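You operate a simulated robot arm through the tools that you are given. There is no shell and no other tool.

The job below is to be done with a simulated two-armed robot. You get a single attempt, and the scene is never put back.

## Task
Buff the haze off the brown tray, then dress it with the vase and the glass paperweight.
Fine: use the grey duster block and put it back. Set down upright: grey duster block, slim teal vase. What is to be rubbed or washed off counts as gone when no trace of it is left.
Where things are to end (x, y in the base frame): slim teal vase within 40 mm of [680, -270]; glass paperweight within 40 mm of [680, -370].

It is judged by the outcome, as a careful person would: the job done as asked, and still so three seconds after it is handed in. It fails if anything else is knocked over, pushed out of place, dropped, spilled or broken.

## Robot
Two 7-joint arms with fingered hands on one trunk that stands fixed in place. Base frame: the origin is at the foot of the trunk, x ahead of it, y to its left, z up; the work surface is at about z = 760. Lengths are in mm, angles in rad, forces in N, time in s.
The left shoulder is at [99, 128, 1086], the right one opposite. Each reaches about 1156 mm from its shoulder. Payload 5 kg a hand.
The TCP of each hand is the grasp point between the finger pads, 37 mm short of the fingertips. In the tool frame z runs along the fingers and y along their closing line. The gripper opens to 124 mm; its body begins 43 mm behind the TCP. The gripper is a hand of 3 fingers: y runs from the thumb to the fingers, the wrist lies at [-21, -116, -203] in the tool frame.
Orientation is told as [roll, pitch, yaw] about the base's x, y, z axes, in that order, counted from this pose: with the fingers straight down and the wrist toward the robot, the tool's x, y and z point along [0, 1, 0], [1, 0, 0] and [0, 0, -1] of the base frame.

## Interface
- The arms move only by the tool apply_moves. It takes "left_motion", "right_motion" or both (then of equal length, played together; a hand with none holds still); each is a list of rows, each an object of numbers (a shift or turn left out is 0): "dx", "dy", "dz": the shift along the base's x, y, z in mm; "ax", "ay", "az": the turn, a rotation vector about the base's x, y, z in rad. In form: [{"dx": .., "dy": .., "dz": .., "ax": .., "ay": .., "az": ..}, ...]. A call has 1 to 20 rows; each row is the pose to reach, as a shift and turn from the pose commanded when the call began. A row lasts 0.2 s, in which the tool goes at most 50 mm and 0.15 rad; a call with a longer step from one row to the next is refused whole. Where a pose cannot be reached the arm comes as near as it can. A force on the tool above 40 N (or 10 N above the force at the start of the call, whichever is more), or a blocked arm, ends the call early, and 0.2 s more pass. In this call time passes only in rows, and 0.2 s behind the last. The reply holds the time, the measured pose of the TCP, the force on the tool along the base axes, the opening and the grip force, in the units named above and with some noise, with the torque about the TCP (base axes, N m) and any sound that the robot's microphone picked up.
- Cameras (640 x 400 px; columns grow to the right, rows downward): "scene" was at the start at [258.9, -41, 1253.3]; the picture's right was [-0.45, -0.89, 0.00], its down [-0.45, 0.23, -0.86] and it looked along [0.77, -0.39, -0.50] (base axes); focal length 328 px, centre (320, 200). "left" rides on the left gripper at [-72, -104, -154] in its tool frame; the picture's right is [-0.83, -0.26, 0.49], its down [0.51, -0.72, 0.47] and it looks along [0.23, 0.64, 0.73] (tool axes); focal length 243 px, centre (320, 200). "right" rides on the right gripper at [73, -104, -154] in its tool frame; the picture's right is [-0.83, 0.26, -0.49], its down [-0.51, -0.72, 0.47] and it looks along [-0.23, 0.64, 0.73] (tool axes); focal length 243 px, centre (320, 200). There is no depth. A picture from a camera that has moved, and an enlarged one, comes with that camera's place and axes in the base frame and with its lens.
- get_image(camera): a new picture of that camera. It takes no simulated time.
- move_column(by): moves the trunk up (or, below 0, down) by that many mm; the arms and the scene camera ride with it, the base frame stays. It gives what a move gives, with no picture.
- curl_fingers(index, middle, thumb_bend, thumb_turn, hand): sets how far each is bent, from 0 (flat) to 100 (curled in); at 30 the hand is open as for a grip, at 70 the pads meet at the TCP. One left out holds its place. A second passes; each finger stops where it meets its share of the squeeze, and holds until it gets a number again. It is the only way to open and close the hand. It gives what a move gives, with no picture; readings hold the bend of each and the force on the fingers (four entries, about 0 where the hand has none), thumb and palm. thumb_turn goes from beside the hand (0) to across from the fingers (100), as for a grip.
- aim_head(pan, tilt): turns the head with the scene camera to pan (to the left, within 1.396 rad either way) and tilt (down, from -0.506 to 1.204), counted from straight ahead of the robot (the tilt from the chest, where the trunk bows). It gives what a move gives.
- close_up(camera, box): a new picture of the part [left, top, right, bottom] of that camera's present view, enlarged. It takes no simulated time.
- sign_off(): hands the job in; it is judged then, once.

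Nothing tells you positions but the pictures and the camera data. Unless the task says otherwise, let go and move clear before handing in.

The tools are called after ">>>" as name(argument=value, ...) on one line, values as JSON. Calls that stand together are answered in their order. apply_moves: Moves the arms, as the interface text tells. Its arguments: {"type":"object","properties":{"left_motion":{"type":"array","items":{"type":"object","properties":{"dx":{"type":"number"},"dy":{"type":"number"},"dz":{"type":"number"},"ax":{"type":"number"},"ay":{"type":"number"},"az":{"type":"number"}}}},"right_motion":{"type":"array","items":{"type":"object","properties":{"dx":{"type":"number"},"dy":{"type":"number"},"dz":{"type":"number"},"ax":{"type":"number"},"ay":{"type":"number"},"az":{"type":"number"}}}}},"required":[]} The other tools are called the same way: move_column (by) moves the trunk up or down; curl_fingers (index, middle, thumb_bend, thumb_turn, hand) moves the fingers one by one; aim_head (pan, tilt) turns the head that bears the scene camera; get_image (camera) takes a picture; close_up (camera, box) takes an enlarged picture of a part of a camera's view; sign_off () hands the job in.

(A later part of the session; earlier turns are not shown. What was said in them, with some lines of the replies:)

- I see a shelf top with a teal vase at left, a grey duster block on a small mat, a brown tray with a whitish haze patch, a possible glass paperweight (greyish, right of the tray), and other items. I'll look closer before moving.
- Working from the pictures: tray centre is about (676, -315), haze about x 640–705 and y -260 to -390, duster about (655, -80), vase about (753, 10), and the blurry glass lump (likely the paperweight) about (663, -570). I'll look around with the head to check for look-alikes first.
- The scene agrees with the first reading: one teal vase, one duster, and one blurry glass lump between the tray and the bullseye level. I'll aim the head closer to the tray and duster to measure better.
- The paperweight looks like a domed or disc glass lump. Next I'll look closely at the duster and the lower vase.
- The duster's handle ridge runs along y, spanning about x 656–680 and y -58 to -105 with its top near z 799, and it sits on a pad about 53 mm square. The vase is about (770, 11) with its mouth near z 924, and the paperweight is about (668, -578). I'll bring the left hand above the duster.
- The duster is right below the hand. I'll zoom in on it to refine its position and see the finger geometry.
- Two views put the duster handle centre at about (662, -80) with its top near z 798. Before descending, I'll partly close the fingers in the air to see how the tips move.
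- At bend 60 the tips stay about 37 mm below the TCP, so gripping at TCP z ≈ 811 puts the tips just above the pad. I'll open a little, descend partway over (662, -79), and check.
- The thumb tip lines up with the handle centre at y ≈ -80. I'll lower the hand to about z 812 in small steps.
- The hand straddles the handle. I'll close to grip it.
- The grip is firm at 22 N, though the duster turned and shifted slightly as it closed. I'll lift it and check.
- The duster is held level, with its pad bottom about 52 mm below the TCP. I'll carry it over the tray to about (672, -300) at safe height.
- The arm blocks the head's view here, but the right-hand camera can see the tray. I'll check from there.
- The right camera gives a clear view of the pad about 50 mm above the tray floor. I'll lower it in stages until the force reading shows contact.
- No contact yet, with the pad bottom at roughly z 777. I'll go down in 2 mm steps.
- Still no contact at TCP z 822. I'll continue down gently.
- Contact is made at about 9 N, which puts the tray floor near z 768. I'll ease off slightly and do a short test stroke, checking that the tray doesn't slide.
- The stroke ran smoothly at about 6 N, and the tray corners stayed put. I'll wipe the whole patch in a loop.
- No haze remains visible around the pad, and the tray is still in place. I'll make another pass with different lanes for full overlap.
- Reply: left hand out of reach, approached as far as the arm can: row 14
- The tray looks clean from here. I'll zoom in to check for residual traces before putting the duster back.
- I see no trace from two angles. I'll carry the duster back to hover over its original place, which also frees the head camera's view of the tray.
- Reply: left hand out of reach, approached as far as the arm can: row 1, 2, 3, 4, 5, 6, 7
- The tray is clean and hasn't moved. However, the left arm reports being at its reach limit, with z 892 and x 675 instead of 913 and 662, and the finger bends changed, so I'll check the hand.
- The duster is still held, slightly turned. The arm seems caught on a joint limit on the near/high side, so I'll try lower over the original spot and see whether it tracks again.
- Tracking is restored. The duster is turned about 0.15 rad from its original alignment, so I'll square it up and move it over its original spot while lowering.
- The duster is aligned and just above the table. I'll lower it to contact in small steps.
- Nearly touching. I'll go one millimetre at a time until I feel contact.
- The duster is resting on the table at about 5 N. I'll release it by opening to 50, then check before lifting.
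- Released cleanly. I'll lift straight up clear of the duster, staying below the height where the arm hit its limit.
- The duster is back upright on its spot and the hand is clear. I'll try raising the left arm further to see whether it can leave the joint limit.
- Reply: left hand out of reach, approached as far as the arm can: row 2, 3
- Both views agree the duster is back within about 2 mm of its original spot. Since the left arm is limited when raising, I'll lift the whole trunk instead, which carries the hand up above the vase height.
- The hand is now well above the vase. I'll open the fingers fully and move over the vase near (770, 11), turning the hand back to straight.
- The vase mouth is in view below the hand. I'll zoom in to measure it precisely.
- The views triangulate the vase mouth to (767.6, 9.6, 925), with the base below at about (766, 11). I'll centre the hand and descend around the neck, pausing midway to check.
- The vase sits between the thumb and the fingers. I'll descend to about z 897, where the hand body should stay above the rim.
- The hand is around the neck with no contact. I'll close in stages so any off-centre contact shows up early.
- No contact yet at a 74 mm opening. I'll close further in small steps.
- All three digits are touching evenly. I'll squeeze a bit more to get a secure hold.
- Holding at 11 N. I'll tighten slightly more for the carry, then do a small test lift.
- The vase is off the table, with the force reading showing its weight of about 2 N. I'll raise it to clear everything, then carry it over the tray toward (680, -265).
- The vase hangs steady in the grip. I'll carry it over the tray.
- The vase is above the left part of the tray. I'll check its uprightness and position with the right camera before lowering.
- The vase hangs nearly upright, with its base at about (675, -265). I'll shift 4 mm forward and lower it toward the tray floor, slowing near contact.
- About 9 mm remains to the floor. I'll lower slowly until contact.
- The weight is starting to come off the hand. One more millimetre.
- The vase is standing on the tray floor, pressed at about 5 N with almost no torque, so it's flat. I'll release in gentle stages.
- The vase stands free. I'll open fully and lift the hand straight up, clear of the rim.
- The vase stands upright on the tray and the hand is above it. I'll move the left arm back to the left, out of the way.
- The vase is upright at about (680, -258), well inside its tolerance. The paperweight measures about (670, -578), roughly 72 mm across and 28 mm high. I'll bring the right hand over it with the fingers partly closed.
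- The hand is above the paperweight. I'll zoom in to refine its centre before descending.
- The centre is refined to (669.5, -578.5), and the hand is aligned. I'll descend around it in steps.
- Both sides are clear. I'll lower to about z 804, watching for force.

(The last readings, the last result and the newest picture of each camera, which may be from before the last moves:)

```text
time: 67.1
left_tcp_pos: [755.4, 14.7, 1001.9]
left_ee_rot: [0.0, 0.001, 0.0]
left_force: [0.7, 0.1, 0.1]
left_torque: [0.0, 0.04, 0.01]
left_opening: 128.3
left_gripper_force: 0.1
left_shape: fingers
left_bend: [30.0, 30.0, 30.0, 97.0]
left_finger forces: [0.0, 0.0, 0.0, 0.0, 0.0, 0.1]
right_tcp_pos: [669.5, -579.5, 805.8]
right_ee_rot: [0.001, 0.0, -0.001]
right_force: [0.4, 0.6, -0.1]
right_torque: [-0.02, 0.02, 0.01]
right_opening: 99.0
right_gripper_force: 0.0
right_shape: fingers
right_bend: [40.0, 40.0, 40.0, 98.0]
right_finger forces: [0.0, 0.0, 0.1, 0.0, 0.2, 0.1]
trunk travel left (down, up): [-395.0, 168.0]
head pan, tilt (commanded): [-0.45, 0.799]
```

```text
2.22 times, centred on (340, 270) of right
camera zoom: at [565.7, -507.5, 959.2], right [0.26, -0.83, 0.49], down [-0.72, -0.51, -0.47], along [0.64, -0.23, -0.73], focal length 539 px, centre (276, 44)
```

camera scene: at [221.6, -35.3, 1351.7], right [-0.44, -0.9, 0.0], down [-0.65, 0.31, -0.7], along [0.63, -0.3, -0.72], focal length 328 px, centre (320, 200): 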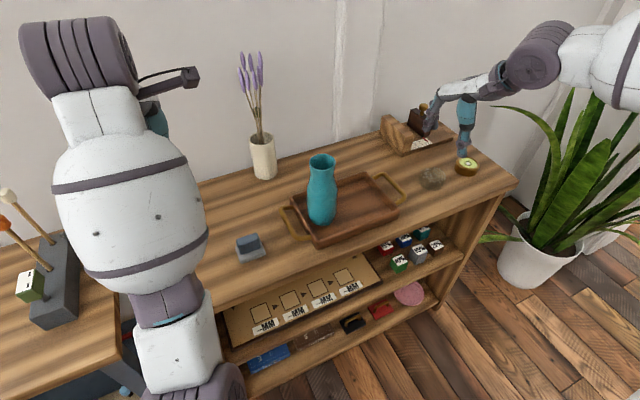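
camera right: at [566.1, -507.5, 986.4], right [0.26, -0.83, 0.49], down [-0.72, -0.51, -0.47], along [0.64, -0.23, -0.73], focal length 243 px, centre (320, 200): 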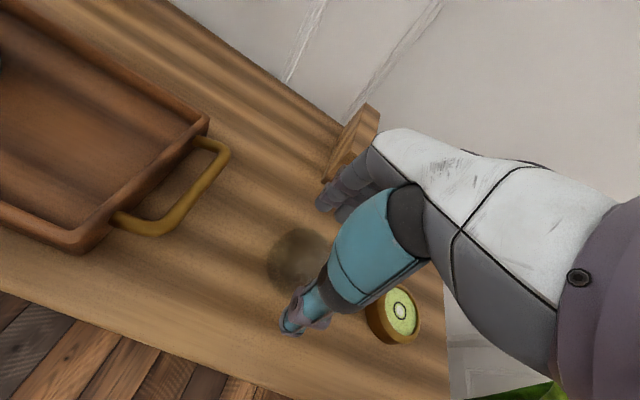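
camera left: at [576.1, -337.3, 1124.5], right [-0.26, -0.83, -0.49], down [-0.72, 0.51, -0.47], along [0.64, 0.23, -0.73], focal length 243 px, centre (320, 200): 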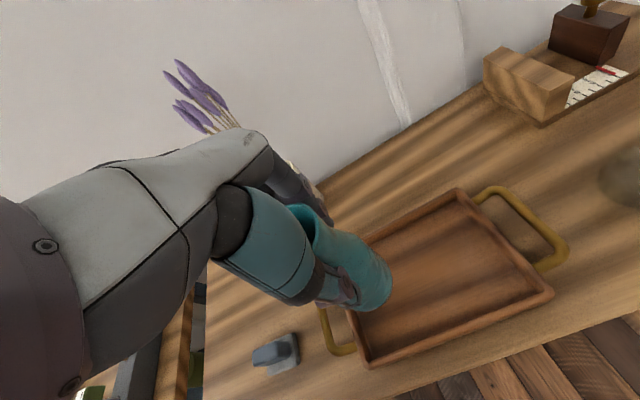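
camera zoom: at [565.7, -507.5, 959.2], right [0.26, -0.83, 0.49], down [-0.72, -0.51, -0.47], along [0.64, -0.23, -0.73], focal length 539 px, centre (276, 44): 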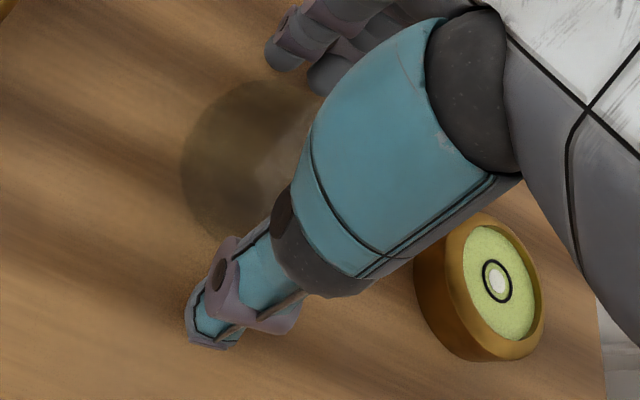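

The digits straddle the disc symmetrically. I'll lower a few more millimetres and close in stages.

>>> apply_moves(right_motion=[{"dz": -2}, {"dz": -4}])

>>> curl_fingers(hand="right", index=46, middle=46, thumb_bend=46)

>>> close_up(camera="scene", box=[390, 110, 510, 210])

```text
time: 67.7
left_tcp_pos: [755.5, 16.3, 1002.1]
left_ee_rot: [0.001, -0.002, 0.0]
left_force: [-0.1, 0.1, 0.3]
left_torque: [0.02, -0.01, 0.0]
left_opening: 128.2
left_gripper_force: 0.0
left_shape: fingers
left_bend: [30.0, 30.0, 30.0, 97.0]
left_finger forces: [0.0, 0.0, 0.1, 0.0, 0.1, 0.1]
right_tcp_pos: [668.7, -579.0, 801.0]
right_ee_rot: [-0.001, -0.002, 0.0]
right_force: [-0.6, 0.0, -0.9]
right_torque: [0.0, -0.02, 0.0]
right_opening: 99.3
right_gripper_force: 0.2
right_shape: fingers
right_bend: [40.0, 40.0, 40.0, 98.0]
right_finger forces: [0.0, 0.3, 0.0, 0.1, 0.0, 0.0]
trunk travel left (down, up): [-395.0, 168.0]
head pan, tilt (commanded): [-0.45, 0.799]
```

```text
time: 68.7
left_tcp_pos: [754.2, 17.2, 1002.5]
left_ee_rot: [-0.001, 0.002, 0.0]
left_force: [0.0, -0.2, 0.8]
left_torque: [0.02, -0.01, -0.01]
left_opening: 128.2
left_gripper_force: 0.1
left_shape: fingers
left_bend: [30.0, 30.0, 30.0, 97.0]
left_finger forces: [0.0, 0.1, 0.0, 0.0, 0.0, 0.0]
right_tcp_pos: [669.8, -579.1, 803.3]
right_ee_rot: [0.0, -0.002, 0.001]
right_force: [2.4, -1.4, 7.4]
right_torque: [-0.09, -0.41, 0.01]
right_opening: 80.8
right_gripper_force: 3.3
right_shape: fingers
right_bend: [46.0, 45.0, 46.0, 98.0]
right_finger forces: [0.0, 6.6, 0.1, 0.0, 0.1, 0.0]
trunk travel left (down, up): [-395.0, 168.0]
head pan, tilt (commanded): [-0.45, 0.799]
```

```text
4.00 times, centred on (450, 160) of scene
camera zoom: at [220.7, -34.7, 1351.9], right [-0.44, -0.9, 0.0], down [-0.65, 0.31, -0.7], along [0.63, -0.3, -0.72], focal length 1312 px, centre (-200, 360)
```

zoom: 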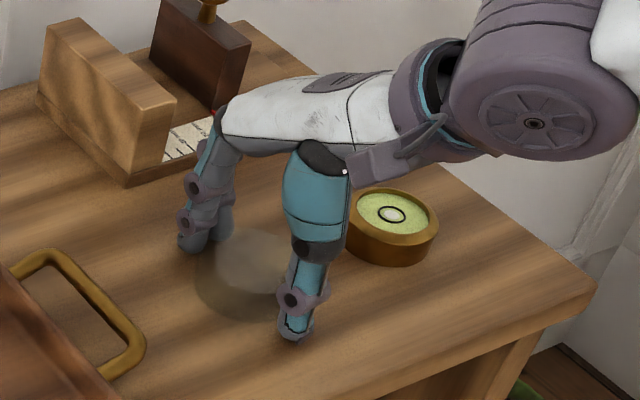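

The middle fingertip touched the table as it curled, giving about 7 N upward. I'll raise the hand 4 mm and continue.

>>> apply_moves(right_motion=[{"dz": 2}, {"dz": 4}])

>>> curl_fingers(hand="right", index=48, middle=48, thumb_bend=48)

>>> close_up(camera="scene", box=[390, 110, 510, 210])

```text
time: 69.3
left_tcp_pos: [753.2, 15.6, 1002.8]
left_ee_rot: [0.001, 0.0, 0.0]
left_force: [-0.1, -0.2, 0.1]
left_torque: [0.01, -0.02, 0.01]
left_opening: 128.2
left_gripper_force: 0.0
left_shape: fingers
left_bend: [30.0, 30.0, 30.0, 97.0]
left_finger forces: [0.0, 0.0, 0.0, 0.0, 0.0, 0.0]
right_tcp_pos: [669.9, -579.0, 804.7]
right_ee_rot: [-0.001, 0.0, -0.001]
right_force: [0.3, -0.1, 0.0]
right_torque: [0.02, 0.0, 0.01]
right_opening: 80.9
right_gripper_force: 0.2
right_shape: fingers
right_bend: [46.0, 46.0, 46.0, 98.0]
right_finger forces: [0.0, 0.0, 0.1, 0.1, 0.0, 0.0]
trunk travel left (down, up): [-395.0, 168.0]
head pan, tilt (commanded): [-0.45, 0.799]
```

```text
time: 70.3
left_tcp_pos: [754.8, 15.0, 1002.6]
left_ee_rot: [0.0, 0.0, 0.0]
left_force: [0.5, 0.0, -0.7]
left_torque: [0.02, -0.03, 0.02]
left_opening: 128.0
left_gripper_force: 0.0
left_shape: fingers
left_bend: [30.0, 30.0, 30.0, 97.0]
left_finger forces: [0.0, 0.0, 0.0, 0.0, 0.1, 0.0]
right_tcp_pos: [670.2, -580.3, 806.0]
right_ee_rot: [-0.001, -0.002, 0.0]
right_force: [0.2, 0.0, -0.4]
right_torque: [0.03, -0.04, 0.02]
right_opening: 74.7
right_gripper_force: 0.0
right_shape: fingers
right_bend: [48.0, 48.0, 48.0, 98.0]
right_finger forces: [0.0, 0.0, 0.0, 0.0, 0.1, 0.0]
trunk travel left (down, up): [-395.0, 168.0]
head pan, tilt (commanded): [-0.45, 0.799]
```

```text
4.00 times, centred on (450, 160) of scene
camera zoom: at [221.3, -35.2, 1351.8], right [-0.44, -0.9, 0.0], down [-0.65, 0.31, -0.7], along [0.63, -0.3, -0.72], focal length 1312 px, centre (-200, 360)
```

zoom: 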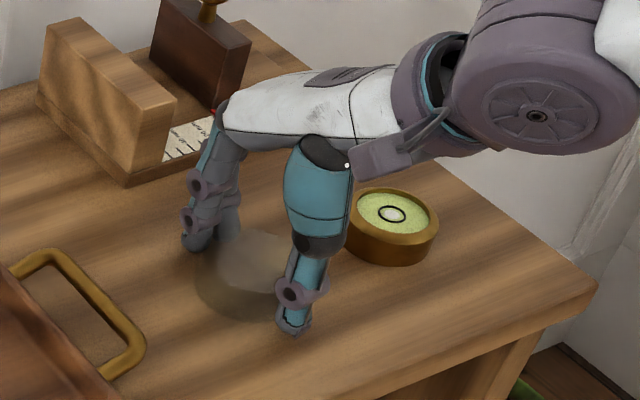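

The opening is down to 75 mm with no contact. I'll close a bit more at a time.

>>> curl_fingers(hand="right", index=51, middle=51, thumb_bend=51)

>>> close_up(camera="scene", box=[390, 110, 510, 210])

>>> close_up(camera="right", box=[240, 180, 440, 360])

```text
time: 71.3
left_tcp_pos: [754.9, 15.8, 1002.9]
left_ee_rot: [0.0, 0.0, -0.002]
left_force: [0.6, 0.2, -0.8]
left_torque: [0.05, -0.01, 0.0]
left_opening: 128.2
left_gripper_force: 0.0
left_shape: fingers
left_bend: [30.0, 30.0, 30.0, 97.0]
left_finger forces: [0.0, 0.0, 0.0, 0.0, 0.0, 0.0]
right_tcp_pos: [668.4, -579.2, 806.2]
right_ee_rot: [0.0, -0.001, 0.0]
right_force: [0.5, 0.1, 0.1]
right_torque: [0.0, -0.03, 0.01]
right_opening: 68.4
right_gripper_force: 1.1
right_shape: fingers
right_bend: [50.0, 51.0, 50.0, 98.0]
right_finger forces: [1.1, 0.4, 0.0, 0.0, 1.1, 0.0]
trunk travel left (down, up): [-395.0, 168.0]
head pan, tilt (commanded): [-0.45, 0.799]
```

```text
4.00 times, centred on (450, 160) of scene
camera zoom: at [221.3, -35.2, 1351.7], right [-0.44, -0.9, 0.0], down [-0.65, 0.31, -0.7], along [0.63, -0.3, -0.72], focal length 1312 px, centre (-200, 360)
```

zoom: 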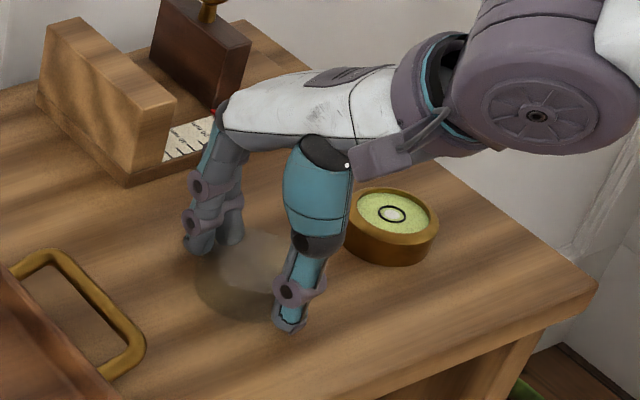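

```text
2.22 times, centred on (340, 270) of right
camera zoom: at [565.6, -507.6, 959.5], right [0.26, -0.83, 0.49], down [-0.72, -0.51, -0.47], along [0.64, -0.23, -0.73], focal length 539 px, centre (276, 44)
```

zoom: 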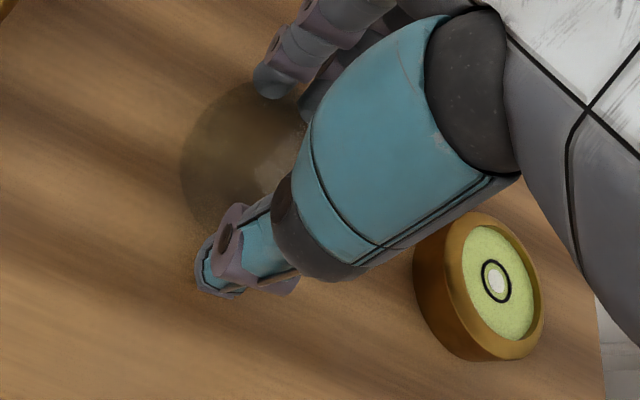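

All digits touch with balanced light forces. I'll squeeze for a firm hold.

>>> curl_fingers(hand="right", index=58, middle=58, thumb_bend=58)

>>> curl_fingers(hand="right", index=68, middle=68, thumb_bend=68)

>>> close_up(camera="scene", box=[390, 110, 510, 210])

>>> close_up(camera="right", box=[240, 180, 440, 360])

```text
time: 72.3
left_tcp_pos: [754.9, 15.3, 1002.4]
left_ee_rot: [-0.001, 0.0, 0.001]
left_force: [-0.1, -0.1, -0.6]
left_torque: [0.02, -0.01, 0.03]
left_opening: 128.4
left_gripper_force: 0.0
left_shape: fingers
left_bend: [30.0, 30.0, 30.0, 97.0]
left_finger forces: [0.0, 0.0, 0.0, 0.0, 0.0, 0.0]
right_tcp_pos: [669.3, -579.6, 805.9]
right_ee_rot: [-0.001, 0.0, 0.0]
right_force: [1.2, 0.5, -0.3]
right_torque: [-0.05, -0.05, 0.02]
right_opening: 65.2
right_gripper_force: 8.9
right_shape: fingers
right_bend: [52.0, 54.0, 51.0, 97.0]
right_finger forces: [4.9, 4.3, 0.0, 0.1, 8.6, 0.1]
trunk travel left (down, up): [-395.0, 168.0]
head pan, tilt (commanded): [-0.45, 0.799]
```

```text
time: 73.3
left_tcp_pos: [754.3, 14.9, 1002.2]
left_ee_rot: [-0.002, 0.001, 0.0]
left_force: [-1.2, -0.1, 0.6]
left_torque: [-0.02, 0.01, -0.01]
left_opening: 128.0
left_gripper_force: 0.1
left_shape: fingers
left_bend: [30.0, 30.0, 30.0, 97.0]
left_finger forces: [0.0, 0.1, 0.0, 0.0, 0.0, 0.1]
right_tcp_pos: [668.1, -580.3, 805.8]
right_ee_rot: [0.0, -0.001, 0.0]
right_force: [1.0, -0.4, 0.4]
right_torque: [-0.09, -0.05, 0.01]
right_opening: 64.1
right_gripper_force: 22.6
right_shape: fingers
right_bend: [56.0, 60.0, 51.0, 96.0]
right_finger forces: [11.2, 11.2, 0.1, 0.0, 22.2, 0.0]
trunk travel left (down, up): [-395.0, 168.0]
head pan, tilt (commanded): [-0.45, 0.799]
```

```text
4.00 times, centred on (450, 160) of scene
camera zoom: at [221.3, -35.2, 1351.7], right [-0.44, -0.9, 0.0], down [-0.65, 0.31, -0.7], along [0.63, -0.3, -0.72], focal length 1312 px, centre (-200, 360)
```

zoom: 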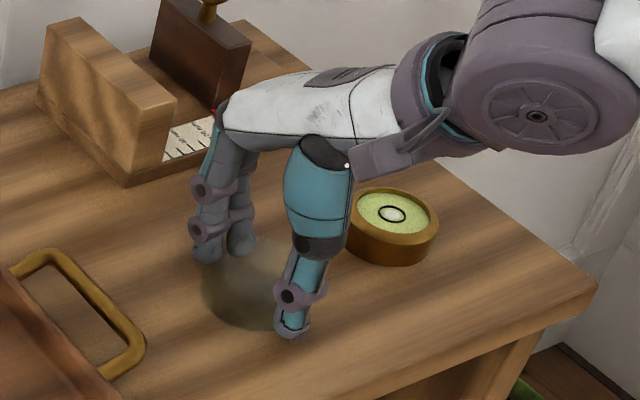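

```text
2.22 times, centred on (340, 270) of right
camera zoom: at [565.5, -507.6, 959.4], right [0.26, -0.83, 0.49], down [-0.72, -0.51, -0.47], along [0.64, -0.23, -0.73], focal length 539 px, centre (276, 44)
```

zoom: 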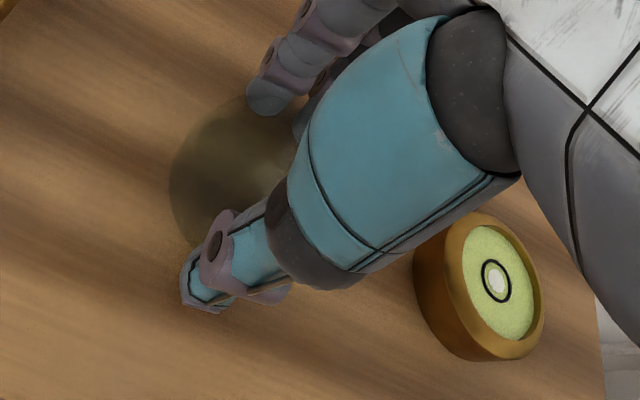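

Gripped at 22 N, though the disc slid a few mm toward the thumb. I'll do a small test lift.

>>> apply_moves(right_motion=[{"dz": 3}, {"dz": 8}, {"dz": 14}])

>>> close_up(camera="scene", box=[390, 110, 510, 210])

>>> close_up(camera="right", box=[240, 180, 440, 360])

```text
time: 74.1
left_tcp_pos: [753.7, 16.4, 1002.7]
left_ee_rot: [0.0, 0.0, 0.0]
left_force: [0.0, -0.3, 0.3]
left_torque: [-0.01, -0.02, 0.0]
left_opening: 128.2
left_gripper_force: 0.1
left_shape: fingers
left_bend: [30.0, 30.0, 30.0, 97.0]
left_finger forces: [0.1, 0.1, 0.0, 0.1, 0.0, 0.0]
right_tcp_pos: [668.6, -579.7, 820.4]
right_ee_rot: [-0.001, 0.001, -0.001]
right_force: [0.5, 1.8, -1.7]
right_torque: [0.01, -0.03, -0.02]
right_opening: 64.2
right_gripper_force: 22.2
right_shape: fingers
right_bend: [56.0, 60.0, 51.0, 96.0]
right_finger forces: [11.3, 10.5, 0.0, 0.1, 22.1, 0.0]
trunk travel left (down, up): [-395.0, 168.0]
head pan, tilt (commanded): [-0.45, 0.799]
```

```text
4.00 times, centred on (450, 160) of scene
camera zoom: at [221.3, -35.3, 1351.7], right [-0.44, -0.9, 0.0], down [-0.65, 0.31, -0.7], along [0.63, -0.3, -0.72], focal length 1312 px, centre (-200, 360)
```

zoom: 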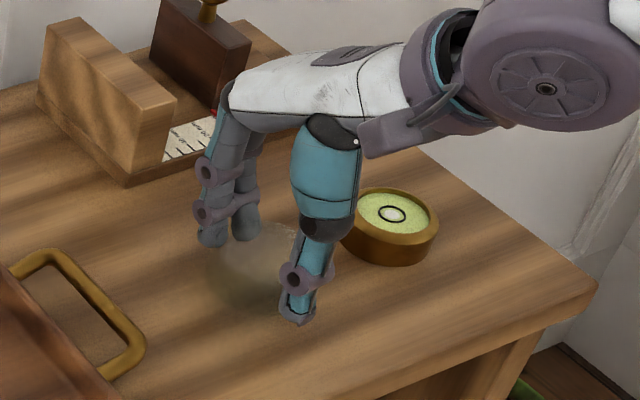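

```text
2.22 times, centred on (340, 270) of right
camera zoom: at [565.5, -507.8, 973.5], right [0.26, -0.83, 0.49], down [-0.72, -0.51, -0.47], along [0.64, -0.23, -0.73], focal length 539 px, centre (276, 44)
```

zoom: 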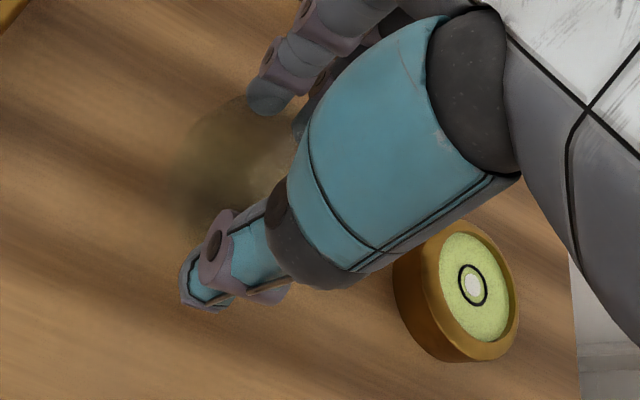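

The paperweight lifts with the hand, weighing about 1.5 N. I'll raise it above the tray rim and carry it over, stopping above about (676, -373).

>>> apply_moves(right_motion=[{"dz": 15}, {"dz": 35}, {"dz": 60}, {"dx": 2, "dy": 20, "dz": 62}, {"dx": 4, "dy": 45, "dz": 62}, {"dx": 6, "dy": 70, "dz": 62}, {"dx": 8, "dy": 95, "dz": 62}, {"dx": 10, "dy": 120, "dz": 62}, {"dx": 12, "dy": 145, "dz": 62}, {"dx": 14, "dy": 170, "dz": 62}, {"dx": 15, "dy": 190, "dz": 62}, {"dx": 15, "dy": 203, "dz": 62}])

>>> get_image(camera="right")

>>> get_image(camera="scene")

>>> close_up(camera="scene", box=[270, 90, 450, 260])

```text
time: 76.7
left_tcp_pos: [754.8, 15.4, 1003.4]
left_ee_rot: [0.0, 0.001, 0.001]
left_force: [0.5, 0.2, 1.0]
left_torque: [0.01, 0.0, 0.0]
left_opening: 127.9
left_gripper_force: 0.0
left_shape: fingers
left_bend: [30.0, 30.0, 30.0, 97.0]
left_finger forces: [0.0, 0.1, 0.0, 0.1, 0.1, 0.1]
right_tcp_pos: [683.2, -377.1, 880.5]
right_ee_rot: [0.0, 0.0, 0.0]
right_force: [-0.7, -0.1, -2.2]
right_torque: [-0.01, 0.02, -0.02]
right_opening: 64.1
right_gripper_force: 21.6
right_shape: fingers
right_bend: [56.0, 60.0, 51.0, 96.0]
right_finger forces: [11.3, 10.5, 0.0, 0.0, 21.9, 0.0]
trunk travel left (down, up): [-395.0, 168.0]
head pan, tilt (commanded): [-0.45, 0.799]
```

```text
taken
camera right: at [580.4, -304.5, 1034.7], right [0.26, -0.83, 0.49], down [-0.72, -0.51, -0.47], along [0.64, -0.23, -0.73], focal length 243 px, centre (320, 200)
```

right: 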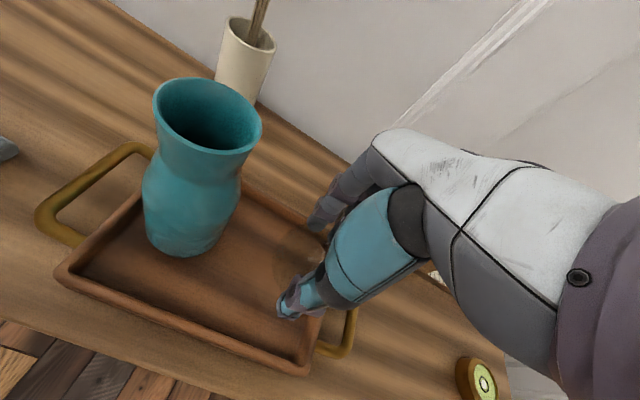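

```text
taken
camera scene: at [221.7, -35.0, 1351.7], right [-0.44, -0.9, 0.0], down [-0.65, 0.31, -0.7], along [0.63, -0.3, -0.72], focal length 328 px, centre (320, 200)
```

scene: 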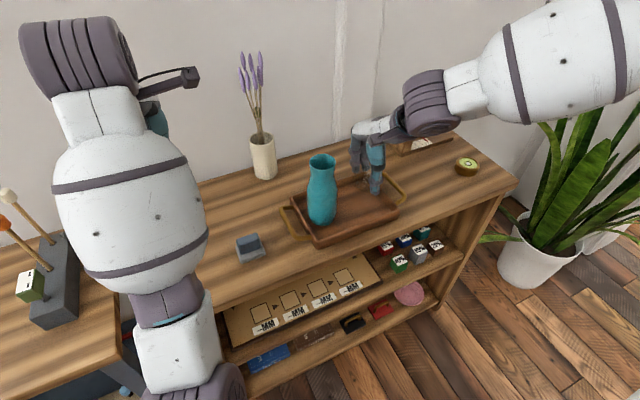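

```text
2.35 times, centred on (360, 175) of scene
camera zoom: at [221.7, -35.0, 1351.7], right [-0.44, -0.9, 0.0], down [-0.65, 0.31, -0.7], along [0.63, -0.3, -0.72], focal length 772 px, centre (226, 259)
```

zoom: 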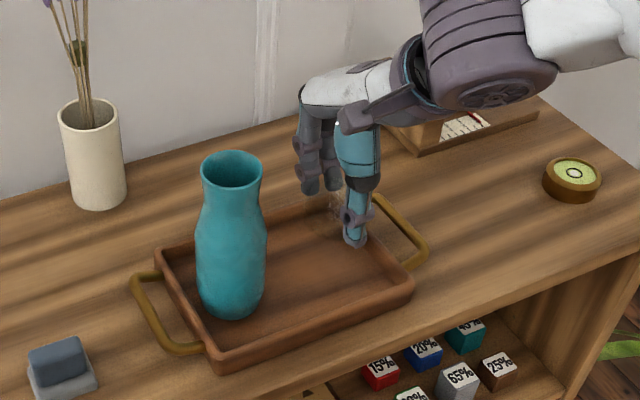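

The paperweight is over the right side of the tray, with good clearance to the vase. I'll lower partway and check clearance to the tray walls.

>>> apply_moves(right_motion=[{"dz": -12}, {"dz": -24}, {"dz": -36}, {"dz": -46}])

>>> close_up(camera="right", box=[180, 150, 420, 370])

>>> close_up(camera="scene", box=[300, 120, 440, 250])

```text
time: 77.7
left_tcp_pos: [754.1, 14.5, 1001.1]
left_ee_rot: [-0.001, 0.001, -0.001]
left_force: [-0.7, -0.6, -0.7]
left_torque: [-0.05, 0.0, -0.01]
left_opening: 128.4
left_gripper_force: 0.1
left_shape: fingers
left_bend: [30.0, 30.0, 30.0, 97.0]
left_finger forces: [0.0, 0.1, 0.1, 0.0, 0.1, 0.0]
right_tcp_pos: [685.2, -377.6, 834.8]
right_ee_rot: [-0.002, 0.0, 0.0]
right_force: [-0.7, 0.2, -1.9]
right_torque: [0.0, -0.01, 0.0]
right_opening: 64.1
right_gripper_force: 21.8
right_shape: fingers
right_bend: [56.0, 60.0, 51.0, 96.0]
right_finger forces: [11.4, 10.6, 0.0, 0.1, 22.0, 0.1]
trunk travel left (down, up): [-395.0, 168.0]
head pan, tilt (commanded): [-0.45, 0.799]
```

```text
1.82 times, centred on (300, 260) of right
camera zoom: at [581.5, -304.8, 988.7], right [0.26, -0.83, 0.49], down [-0.72, -0.51, -0.47], along [0.64, -0.23, -0.73], focal length 441 px, centre (356, 91)
```

zoom: 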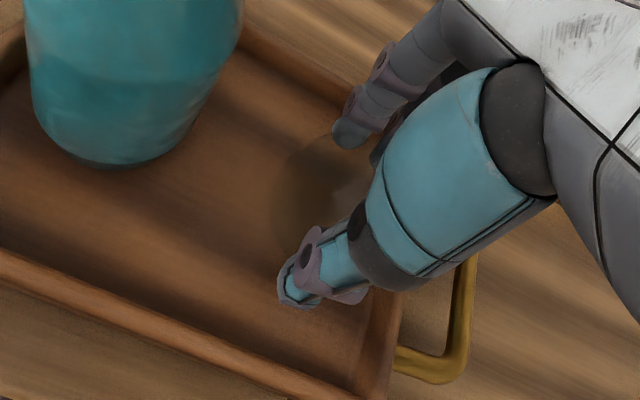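

```text
3.08 times, centred on (370, 185) of scene
camera zoom: at [221.9, -35.5, 1351.6], right [-0.44, -0.9, 0.0], down [-0.65, 0.31, -0.7], along [0.63, -0.3, -0.72], focal length 1009 px, centre (166, 246)
```

zoom: 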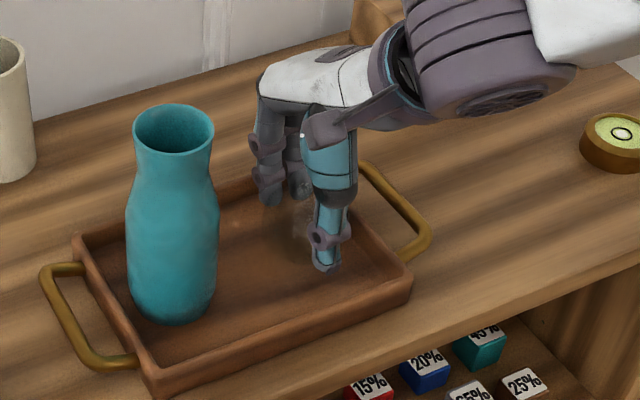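

The fingertips have 20 mm or more to both tray walls. I'll lower until the paperweight touches the tray floor.

>>> apply_moves(right_motion=[{"dz": -6}, {"dz": -11}, {"dz": -15}, {"dz": -17}])

>>> apply_moves(right_motion=[{"dz": -1}, {"dz": -2}])

```text
time: 78.7
left_tcp_pos: [754.2, 15.4, 1001.5]
left_ee_rot: [-0.001, 0.0, 0.0]
left_force: [-0.4, -0.3, 0.6]
left_torque: [0.04, 0.0, -0.03]
left_opening: 128.5
left_gripper_force: 0.0
left_shape: fingers
left_bend: [30.0, 30.0, 30.0, 97.0]
left_finger forces: [0.0, 0.0, 0.1, 0.1, 0.0, 0.0]
right_tcp_pos: [685.1, -376.8, 819.6]
right_ee_rot: [0.0, 0.0, 0.0]
right_force: [0.7, 0.1, -2.5]
right_torque: [-0.01, -0.04, -0.01]
right_opening: 64.2
right_gripper_force: 22.0
right_shape: fingers
right_bend: [56.0, 60.0, 51.0, 96.0]
right_finger forces: [11.3, 10.6, 0.0, 0.1, 21.8, 0.0]
trunk travel left (down, up): [-395.0, 168.0]
head pan, tilt (commanded): [-0.45, 0.799]
```

```text
time: 79.3
left_tcp_pos: [754.5, 15.7, 1002.0]
left_ee_rot: [0.001, -0.003, -0.002]
left_force: [0.0, -0.6, 0.1]
left_torque: [-0.01, 0.02, -0.04]
left_opening: 128.3
left_gripper_force: 0.1
left_shape: fingers
left_bend: [30.0, 30.0, 30.0, 97.0]
left_finger forces: [0.0, 0.1, 0.0, 0.0, 0.1, 0.1]
right_tcp_pos: [683.8, -377.1, 816.9]
right_ee_rot: [0.0, 0.0, 0.001]
right_force: [-0.6, 0.0, -2.1]
right_torque: [-0.01, -0.01, 0.01]
right_opening: 63.9
right_gripper_force: 22.2
right_shape: fingers
right_bend: [56.0, 60.0, 51.0, 96.0]
right_finger forces: [11.4, 10.6, 0.0, 0.1, 21.9, 0.1]
trunk travel left (down, up): [-395.0, 168.0]
head pan, tilt (commanded): [-0.45, 0.799]
```

Still hanging free at about -2 N. I'll continue in 1 mm steps.

>>> apply_moves(right_motion=[{"dz": -1}, {"dz": -2}])

>>> apply_moves(right_motion=[{"dz": -0.8}, {"dz": -1.5}])

```text
time: 79.9
left_tcp_pos: [753.6, 15.1, 1002.4]
left_ee_rot: [-0.001, -0.001, -0.001]
left_force: [-0.4, -0.5, 0.3]
left_torque: [-0.03, 0.0, 0.01]
left_opening: 128.2
left_gripper_force: 0.2
left_shape: fingers
left_bend: [30.0, 30.0, 30.0, 97.0]
left_finger forces: [0.0, 0.1, 0.0, 0.0, 0.0, 0.0]
right_tcp_pos: [684.2, -376.5, 814.6]
right_ee_rot: [0.0, 0.001, -0.001]
right_force: [0.0, 1.0, -2.0]
right_torque: [-0.03, -0.05, 0.01]
right_opening: 64.2
right_gripper_force: 22.0
right_shape: fingers
right_bend: [56.0, 60.0, 51.0, 96.0]
right_finger forces: [11.4, 10.7, 0.1, 0.1, 21.8, 0.0]
trunk travel left (down, up): [-395.0, 168.0]
head pan, tilt (commanded): [-0.45, 0.799]
```

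```text
time: 80.5
left_tcp_pos: [753.9, 15.8, 1003.1]
left_ee_rot: [0.0, 0.001, 0.0]
left_force: [-0.2, 0.2, -0.2]
left_torque: [-0.01, -0.06, 0.0]
left_opening: 128.1
left_gripper_force: 0.0
left_shape: fingers
left_bend: [30.0, 30.0, 30.0, 97.0]
left_finger forces: [0.1, 0.0, 0.0, 0.1, 0.0, 0.0]
right_tcp_pos: [684.1, -376.8, 814.4]
right_ee_rot: [-0.002, -0.003, 0.001]
right_force: [-0.2, 0.9, 0.4]
right_torque: [-0.04, -0.02, -0.01]
right_opening: 64.1
right_gripper_force: 22.4
right_shape: fingers
right_bend: [56.0, 60.0, 51.0, 96.0]
right_finger forces: [11.3, 11.1, 0.1, 0.0, 22.3, 0.0]
trunk travel left (down, up): [-395.0, 168.0]
head pan, tilt (commanded): [-0.45, 0.799]
```

The tray now supports the weight. I'll press a hair more and release in small stages so the fingertips stay clear of the tray walls.

>>> apply_moves(right_motion=[{"dz": -0.6}])

>>> curl_fingers(hand="right", index=53, middle=56, thumb_bend=50)

>>> curl_fingers(hand="right", index=49, middle=50, thumb_bend=46)

>>> close_up(camera="right", box=[180, 150, 420, 370])

>>> close_up(camera="scene", box=[300, 120, 440, 250])

```text
time: 80.9
left_tcp_pos: [754.2, 15.3, 1002.1]
left_ee_rot: [0.0, -0.001, 0.0]
left_force: [0.7, -0.4, 0.3]
left_torque: [-0.01, -0.01, 0.02]
left_opening: 128.2
left_gripper_force: 0.0
left_shape: fingers
left_bend: [30.0, 30.0, 30.0, 97.0]
left_finger forces: [0.0, 0.1, 0.1, 0.0, 0.1, 0.0]
right_tcp_pos: [684.2, -376.8, 813.8]
right_ee_rot: [0.0, -0.003, 0.0]
right_force: [-0.8, 0.3, 4.5]
right_torque: [-0.12, -0.03, 0.02]
right_opening: 63.9
right_gripper_force: 22.7
right_shape: fingers
right_bend: [56.0, 60.0, 51.0, 96.0]
right_finger forces: [11.4, 11.2, 0.0, 0.0, 22.4, 0.0]
trunk travel left (down, up): [-395.0, 168.0]
head pan, tilt (commanded): [-0.45, 0.799]
```

```text
time: 81.9
left_tcp_pos: [754.0, 16.5, 1002.8]
left_ee_rot: [-0.001, 0.001, -0.001]
left_force: [-0.6, -0.6, -0.7]
left_torque: [-0.01, 0.01, -0.03]
left_opening: 128.6
left_gripper_force: 0.0
left_shape: fingers
left_bend: [30.0, 30.0, 30.0, 97.0]
left_finger forces: [0.0, 0.1, 0.0, 0.0, 0.1, 0.0]
right_tcp_pos: [683.3, -375.7, 814.2]
right_ee_rot: [0.001, -0.003, 0.001]
right_force: [-1.5, 1.2, 3.3]
right_torque: [0.04, 0.09, -0.06]
right_opening: 67.9
right_gripper_force: 3.0
right_shape: fingers
right_bend: [53.0, 55.0, 48.0, 97.0]
right_finger forces: [0.2, 1.8, 0.0, 0.1, 3.9, 0.0]
trunk travel left (down, up): [-395.0, 168.0]
head pan, tilt (commanded): [-0.45, 0.799]
```

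```text
time: 82.9
left_tcp_pos: [754.7, 15.3, 1002.9]
left_ee_rot: [-0.001, -0.001, 0.0]
left_force: [0.5, -1.1, -0.2]
left_torque: [0.04, -0.02, 0.02]
left_opening: 128.5
left_gripper_force: 0.0
left_shape: fingers
left_bend: [30.0, 30.0, 30.0, 97.0]
left_finger forces: [0.1, 0.0, 0.1, 0.0, 0.0, 0.0]
right_tcp_pos: [684.0, -376.5, 813.0]
right_ee_rot: [0.0, 0.0, 0.0]
right_force: [-0.2, 0.3, 0.4]
right_torque: [0.03, -0.02, 0.0]
right_opening: 75.5
right_gripper_force: 0.5
right_shape: fingers
right_bend: [49.0, 50.0, 46.0, 97.0]
right_finger forces: [0.0, 0.1, 0.1, 0.0, 0.5, 0.0]
trunk travel left (down, up): [-395.0, 168.0]
head pan, tilt (commanded): [-0.45, 0.799]
```

```text
1.82 times, centred on (300, 260) of right
camera zoom: at [580.5, -304.9, 966.4], right [0.26, -0.83, 0.49], down [-0.72, -0.51, -0.47], along [0.64, -0.23, -0.73], focal length 441 px, centre (356, 91)
```

zoom: 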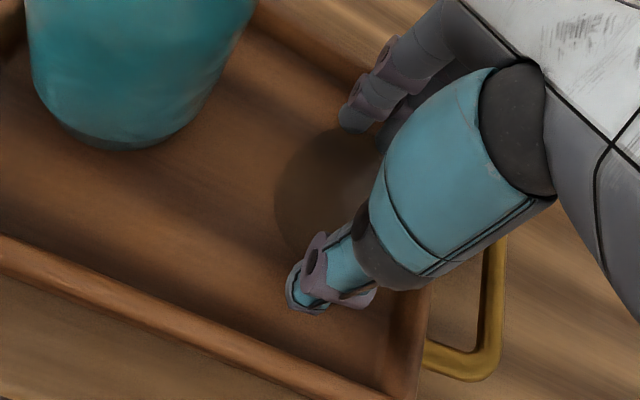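

```text
3.08 times, centred on (370, 185) of scene
camera zoom: at [221.2, -35.1, 1351.8], right [-0.44, -0.9, 0.0], down [-0.65, 0.31, -0.7], along [0.63, -0.3, -0.72], focal length 1009 px, centre (166, 246)
```

zoom: 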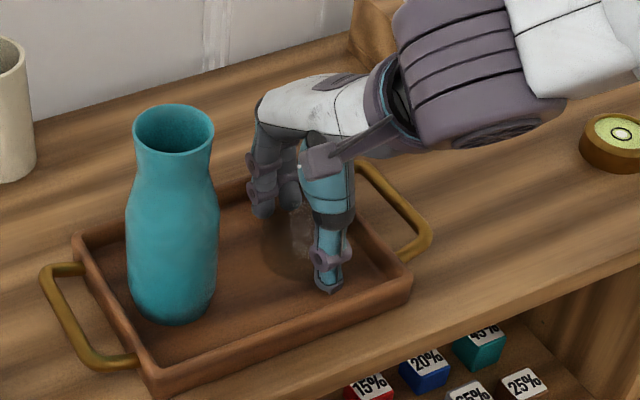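

The thumb is still lightly touching. I'll open slightly more, then lift straight up.

>>> curl_fingers(hand="right", index=46, middle=47, thumb_bend=43)

>>> close_up(camera="right", box=[180, 150, 420, 370])

```text
time: 83.9
left_tcp_pos: [753.4, 14.7, 1002.7]
left_ee_rot: [-0.001, -0.002, 0.0]
left_force: [0.1, -0.1, -0.1]
left_torque: [0.01, -0.03, -0.02]
left_opening: 128.3
left_gripper_force: 0.1
left_shape: fingers
left_bend: [30.0, 30.0, 30.0, 97.0]
left_finger forces: [0.1, 0.1, 0.1, 0.0, 0.0, 0.0]
right_tcp_pos: [682.7, -376.8, 812.5]
right_ee_rot: [0.001, 0.0, -0.001]
right_force: [0.7, 0.7, 0.7]
right_torque: [0.0, 0.02, 0.01]
right_opening: 84.0
right_gripper_force: 0.1
right_shape: fingers
right_bend: [46.0, 47.0, 43.0, 97.0]
right_finger forces: [0.0, 0.1, 0.0, 0.1, 0.0, 0.1]
trunk travel left (down, up): [-395.0, 168.0]
head pan, tilt (commanded): [-0.45, 0.799]
```

```text
1.82 times, centred on (300, 260) of right
camera zoom: at [580.6, -304.9, 966.4], right [0.26, -0.83, 0.49], down [-0.72, -0.51, -0.47], along [0.64, -0.23, -0.73], focal length 441 px, centre (356, 91)
```

zoom: 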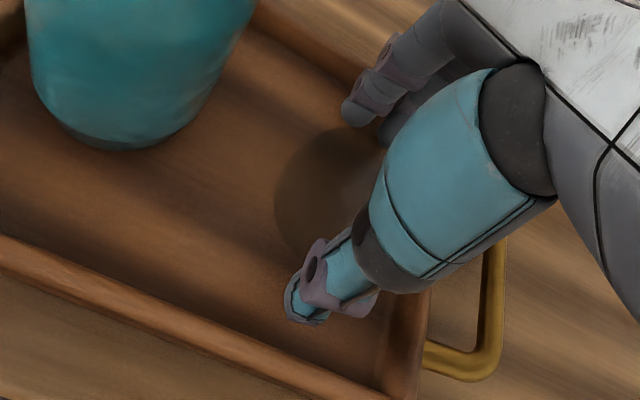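

All forces are zero, so the paperweight is free. I'll lift straight up and then move the right arm back to the right.

>>> apply_moves(right_motion=[{"dz": 8}, {"dz": 20}, {"dz": 40}, {"dz": 65}, {"dz": 95}, {"dz": 130}, {"dz": 165}])

>>> get_image(camera="right")

>>> get_image(camera="scene")

```text
time: 85.5
left_tcp_pos: [753.3, 15.8, 1003.0]
left_ee_rot: [0.0, 0.0, 0.0]
left_force: [-1.1, 0.0, -0.2]
left_torque: [-0.02, -0.04, 0.01]
left_opening: 128.2
left_gripper_force: 0.0
left_shape: fingers
left_bend: [30.0, 30.0, 30.0, 97.0]
left_finger forces: [0.0, 0.0, 0.0, 0.1, 0.0, 0.0]
right_tcp_pos: [682.8, -376.8, 979.3]
right_ee_rot: [-0.001, 0.0, 0.001]
right_force: [-0.1, 0.1, -0.5]
right_torque: [0.01, -0.03, 0.0]
right_opening: 84.3
right_gripper_force: 0.0
right_shape: fingers
right_bend: [46.0, 47.0, 43.0, 97.0]
right_finger forces: [0.0, 0.0, 0.0, 0.0, 0.1, 0.0]
trunk travel left (down, up): [-395.0, 168.0]
head pan, tilt (commanded): [-0.45, 0.799]
```

```text
taken
camera right: at [579.7, -304.1, 1132.6], right [0.26, -0.83, 0.49], down [-0.72, -0.51, -0.47], along [0.64, -0.23, -0.73], focal length 243 px, centre (320, 200)
```

right: 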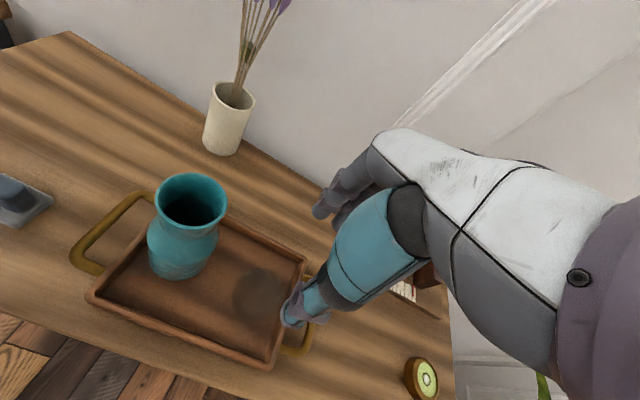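

```text
taken
camera scene: at [220.3, -34.5, 1352.0], right [-0.44, -0.9, 0.0], down [-0.64, 0.31, -0.7], along [0.63, -0.3, -0.72], focal length 328 px, centre (320, 200)
```

scene: 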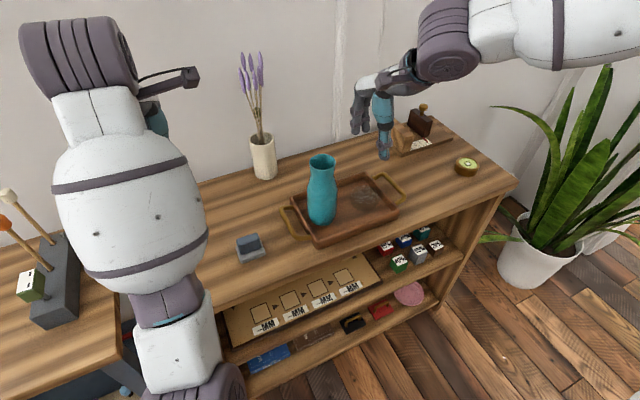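

The paperweight sits on the tray at about (676, -377). I'll move the right arm away to the side and do a final inspection.

>>> apply_moves(right_motion=[{"dx": -10, "dy": -25, "dz": 20}, {"dx": -25, "dy": -55, "dz": 40}, {"dx": -40, "dy": -85, "dz": 60}, {"dx": -55, "dy": -115, "dz": 80}, {"dx": -70, "dy": -145, "dz": 100}, {"dx": -85, "dy": -175, "dz": 120}, {"dx": -100, "dy": -205, "dz": 140}, {"dx": -110, "dy": -230, "dz": 150}])

>>> get_image(camera="scene")

>>> close_up(camera="scene", box=[220, 120, 500, 280])

>>> close_up(camera="scene", box=[280, 140, 420, 250])

>>> get_image(camera="right")

>>> get_image(camera="left")

```text
time: 87.3
left_tcp_pos: [753.6, 14.6, 1002.0]
left_ee_rot: [-0.001, 0.0, 0.001]
left_force: [1.0, -0.2, -0.3]
left_torque: [0.05, 0.0, -0.01]
left_opening: 128.4
left_gripper_force: 0.0
left_shape: fingers
left_bend: [30.0, 30.0, 30.0, 97.0]
left_finger forces: [0.0, 0.0, 0.0, 0.1, 0.0, 0.0]
right_tcp_pos: [573.9, -606.8, 1128.1]
right_ee_rot: [0.0, 0.001, 0.001]
right_force: [-0.4, 0.3, 0.3]
right_torque: [0.02, 0.0, 0.02]
right_opening: 84.7
right_gripper_force: 0.1
right_shape: fingers
right_bend: [46.0, 47.0, 43.0, 98.0]
right_finger forces: [0.1, 0.0, 0.1, 0.1, 0.0, 0.0]
trunk travel left (down, up): [-395.0, 168.0]
head pan, tilt (commanded): [-0.45, 0.799]
```

```text
taken
camera scene: at [221.4, -36.0, 1351.7], right [-0.44, -0.9, 0.0], down [-0.65, 0.31, -0.7], along [0.63, -0.3, -0.72], focal length 328 px, centre (320, 200)
```

scene: 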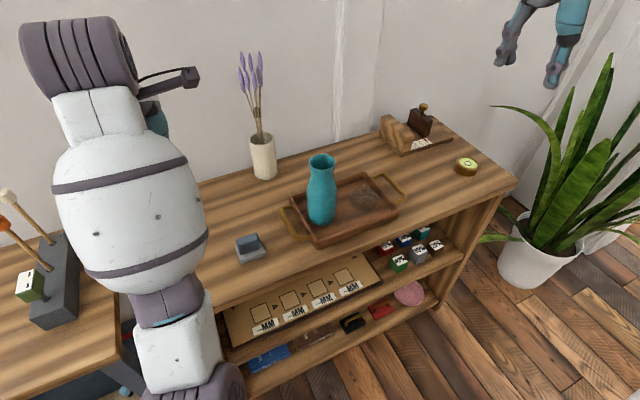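

```text
2.29 times, centred on (360, 200) of scene
camera zoom: at [221.4, -36.0, 1351.7], right [-0.44, -0.9, 0.0], down [-0.65, 0.31, -0.7], along [0.63, -0.3, -0.72], focal length 750 px, centre (229, 200)
```

zoom: 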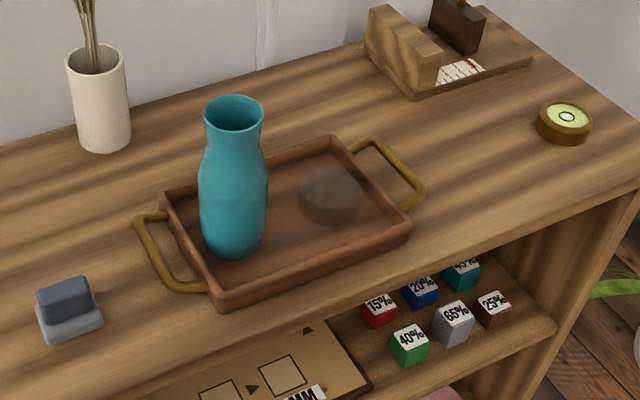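

```text
3.64 times, centred on (350, 195) of scene
camera zoom: at [221.4, -36.0, 1351.7], right [-0.44, -0.9, 0.0], down [-0.65, 0.31, -0.7], along [0.63, -0.3, -0.72], focal length 1193 px, centre (211, 218)
```

zoom: 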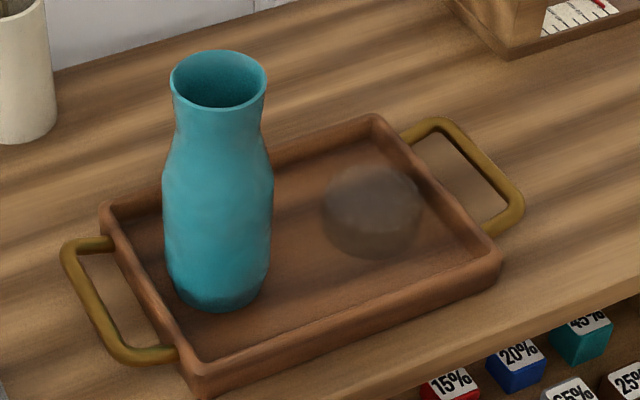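

```text
taken
camera right: at [470.3, -535.7, 1281.1], right [0.26, -0.83, 0.49], down [-0.72, -0.51, -0.47], along [0.64, -0.23, -0.73], focal length 243 px, centre (320, 200)
```

right: 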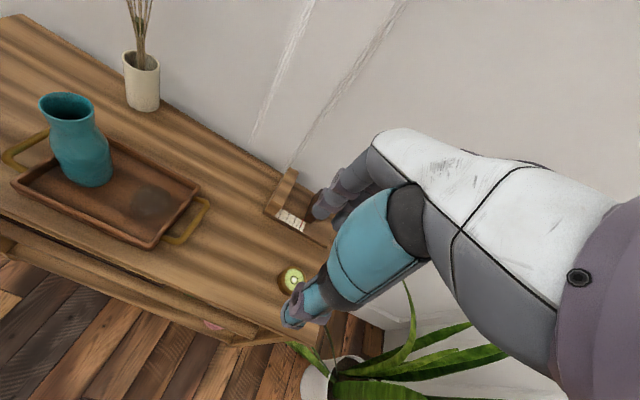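

```text
taken
camera left: at [649.3, -57.5, 1156.3], right [-0.26, -0.83, -0.49], down [-0.72, 0.51, -0.47], along [0.64, 0.23, -0.73], focal length 243 px, centre (320, 200)
```

left: 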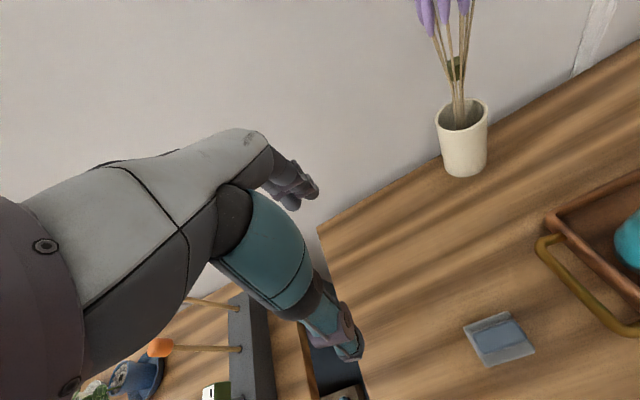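

The final check holds up:
- **Tray:** clean and unmoved.
- **Duster:** upright on its original spot.
- **Vase:** upright at about (677, -260).
- **Paperweight:** on the tray at about (677, -376).

Nothing else has shifted and both hands are empty and clear, so I'm handing in.

>>> sign_off()

```text
The job is handed in.
```

The haze is buffed off the brown tray, and the vase and paperweight are set on it. I've handed the job in; no verdict came back. I saw no trace of haze when I checked the bare tray from two cameras. The final positions below are estimated from camera views:

| Item | Final position (x, y) | Target (x, y) | Off by |
|---|---|---|---|
| Slim teal vase | about (677, -260), upright | (680, -270) | about 10 mm |
| Glass paperweight | about (677, -376) | (680, -370) | about 7 mm |
| Grey duster block | within about 2 mm of where it started, upright | back in place | – |

The tray didn't shift while I rubbed it, and nothing else looked moved or knocked over. Both hands are empty and clear. I raised the trunk 120 mm to get the left arm off a joint limit and left it raised.
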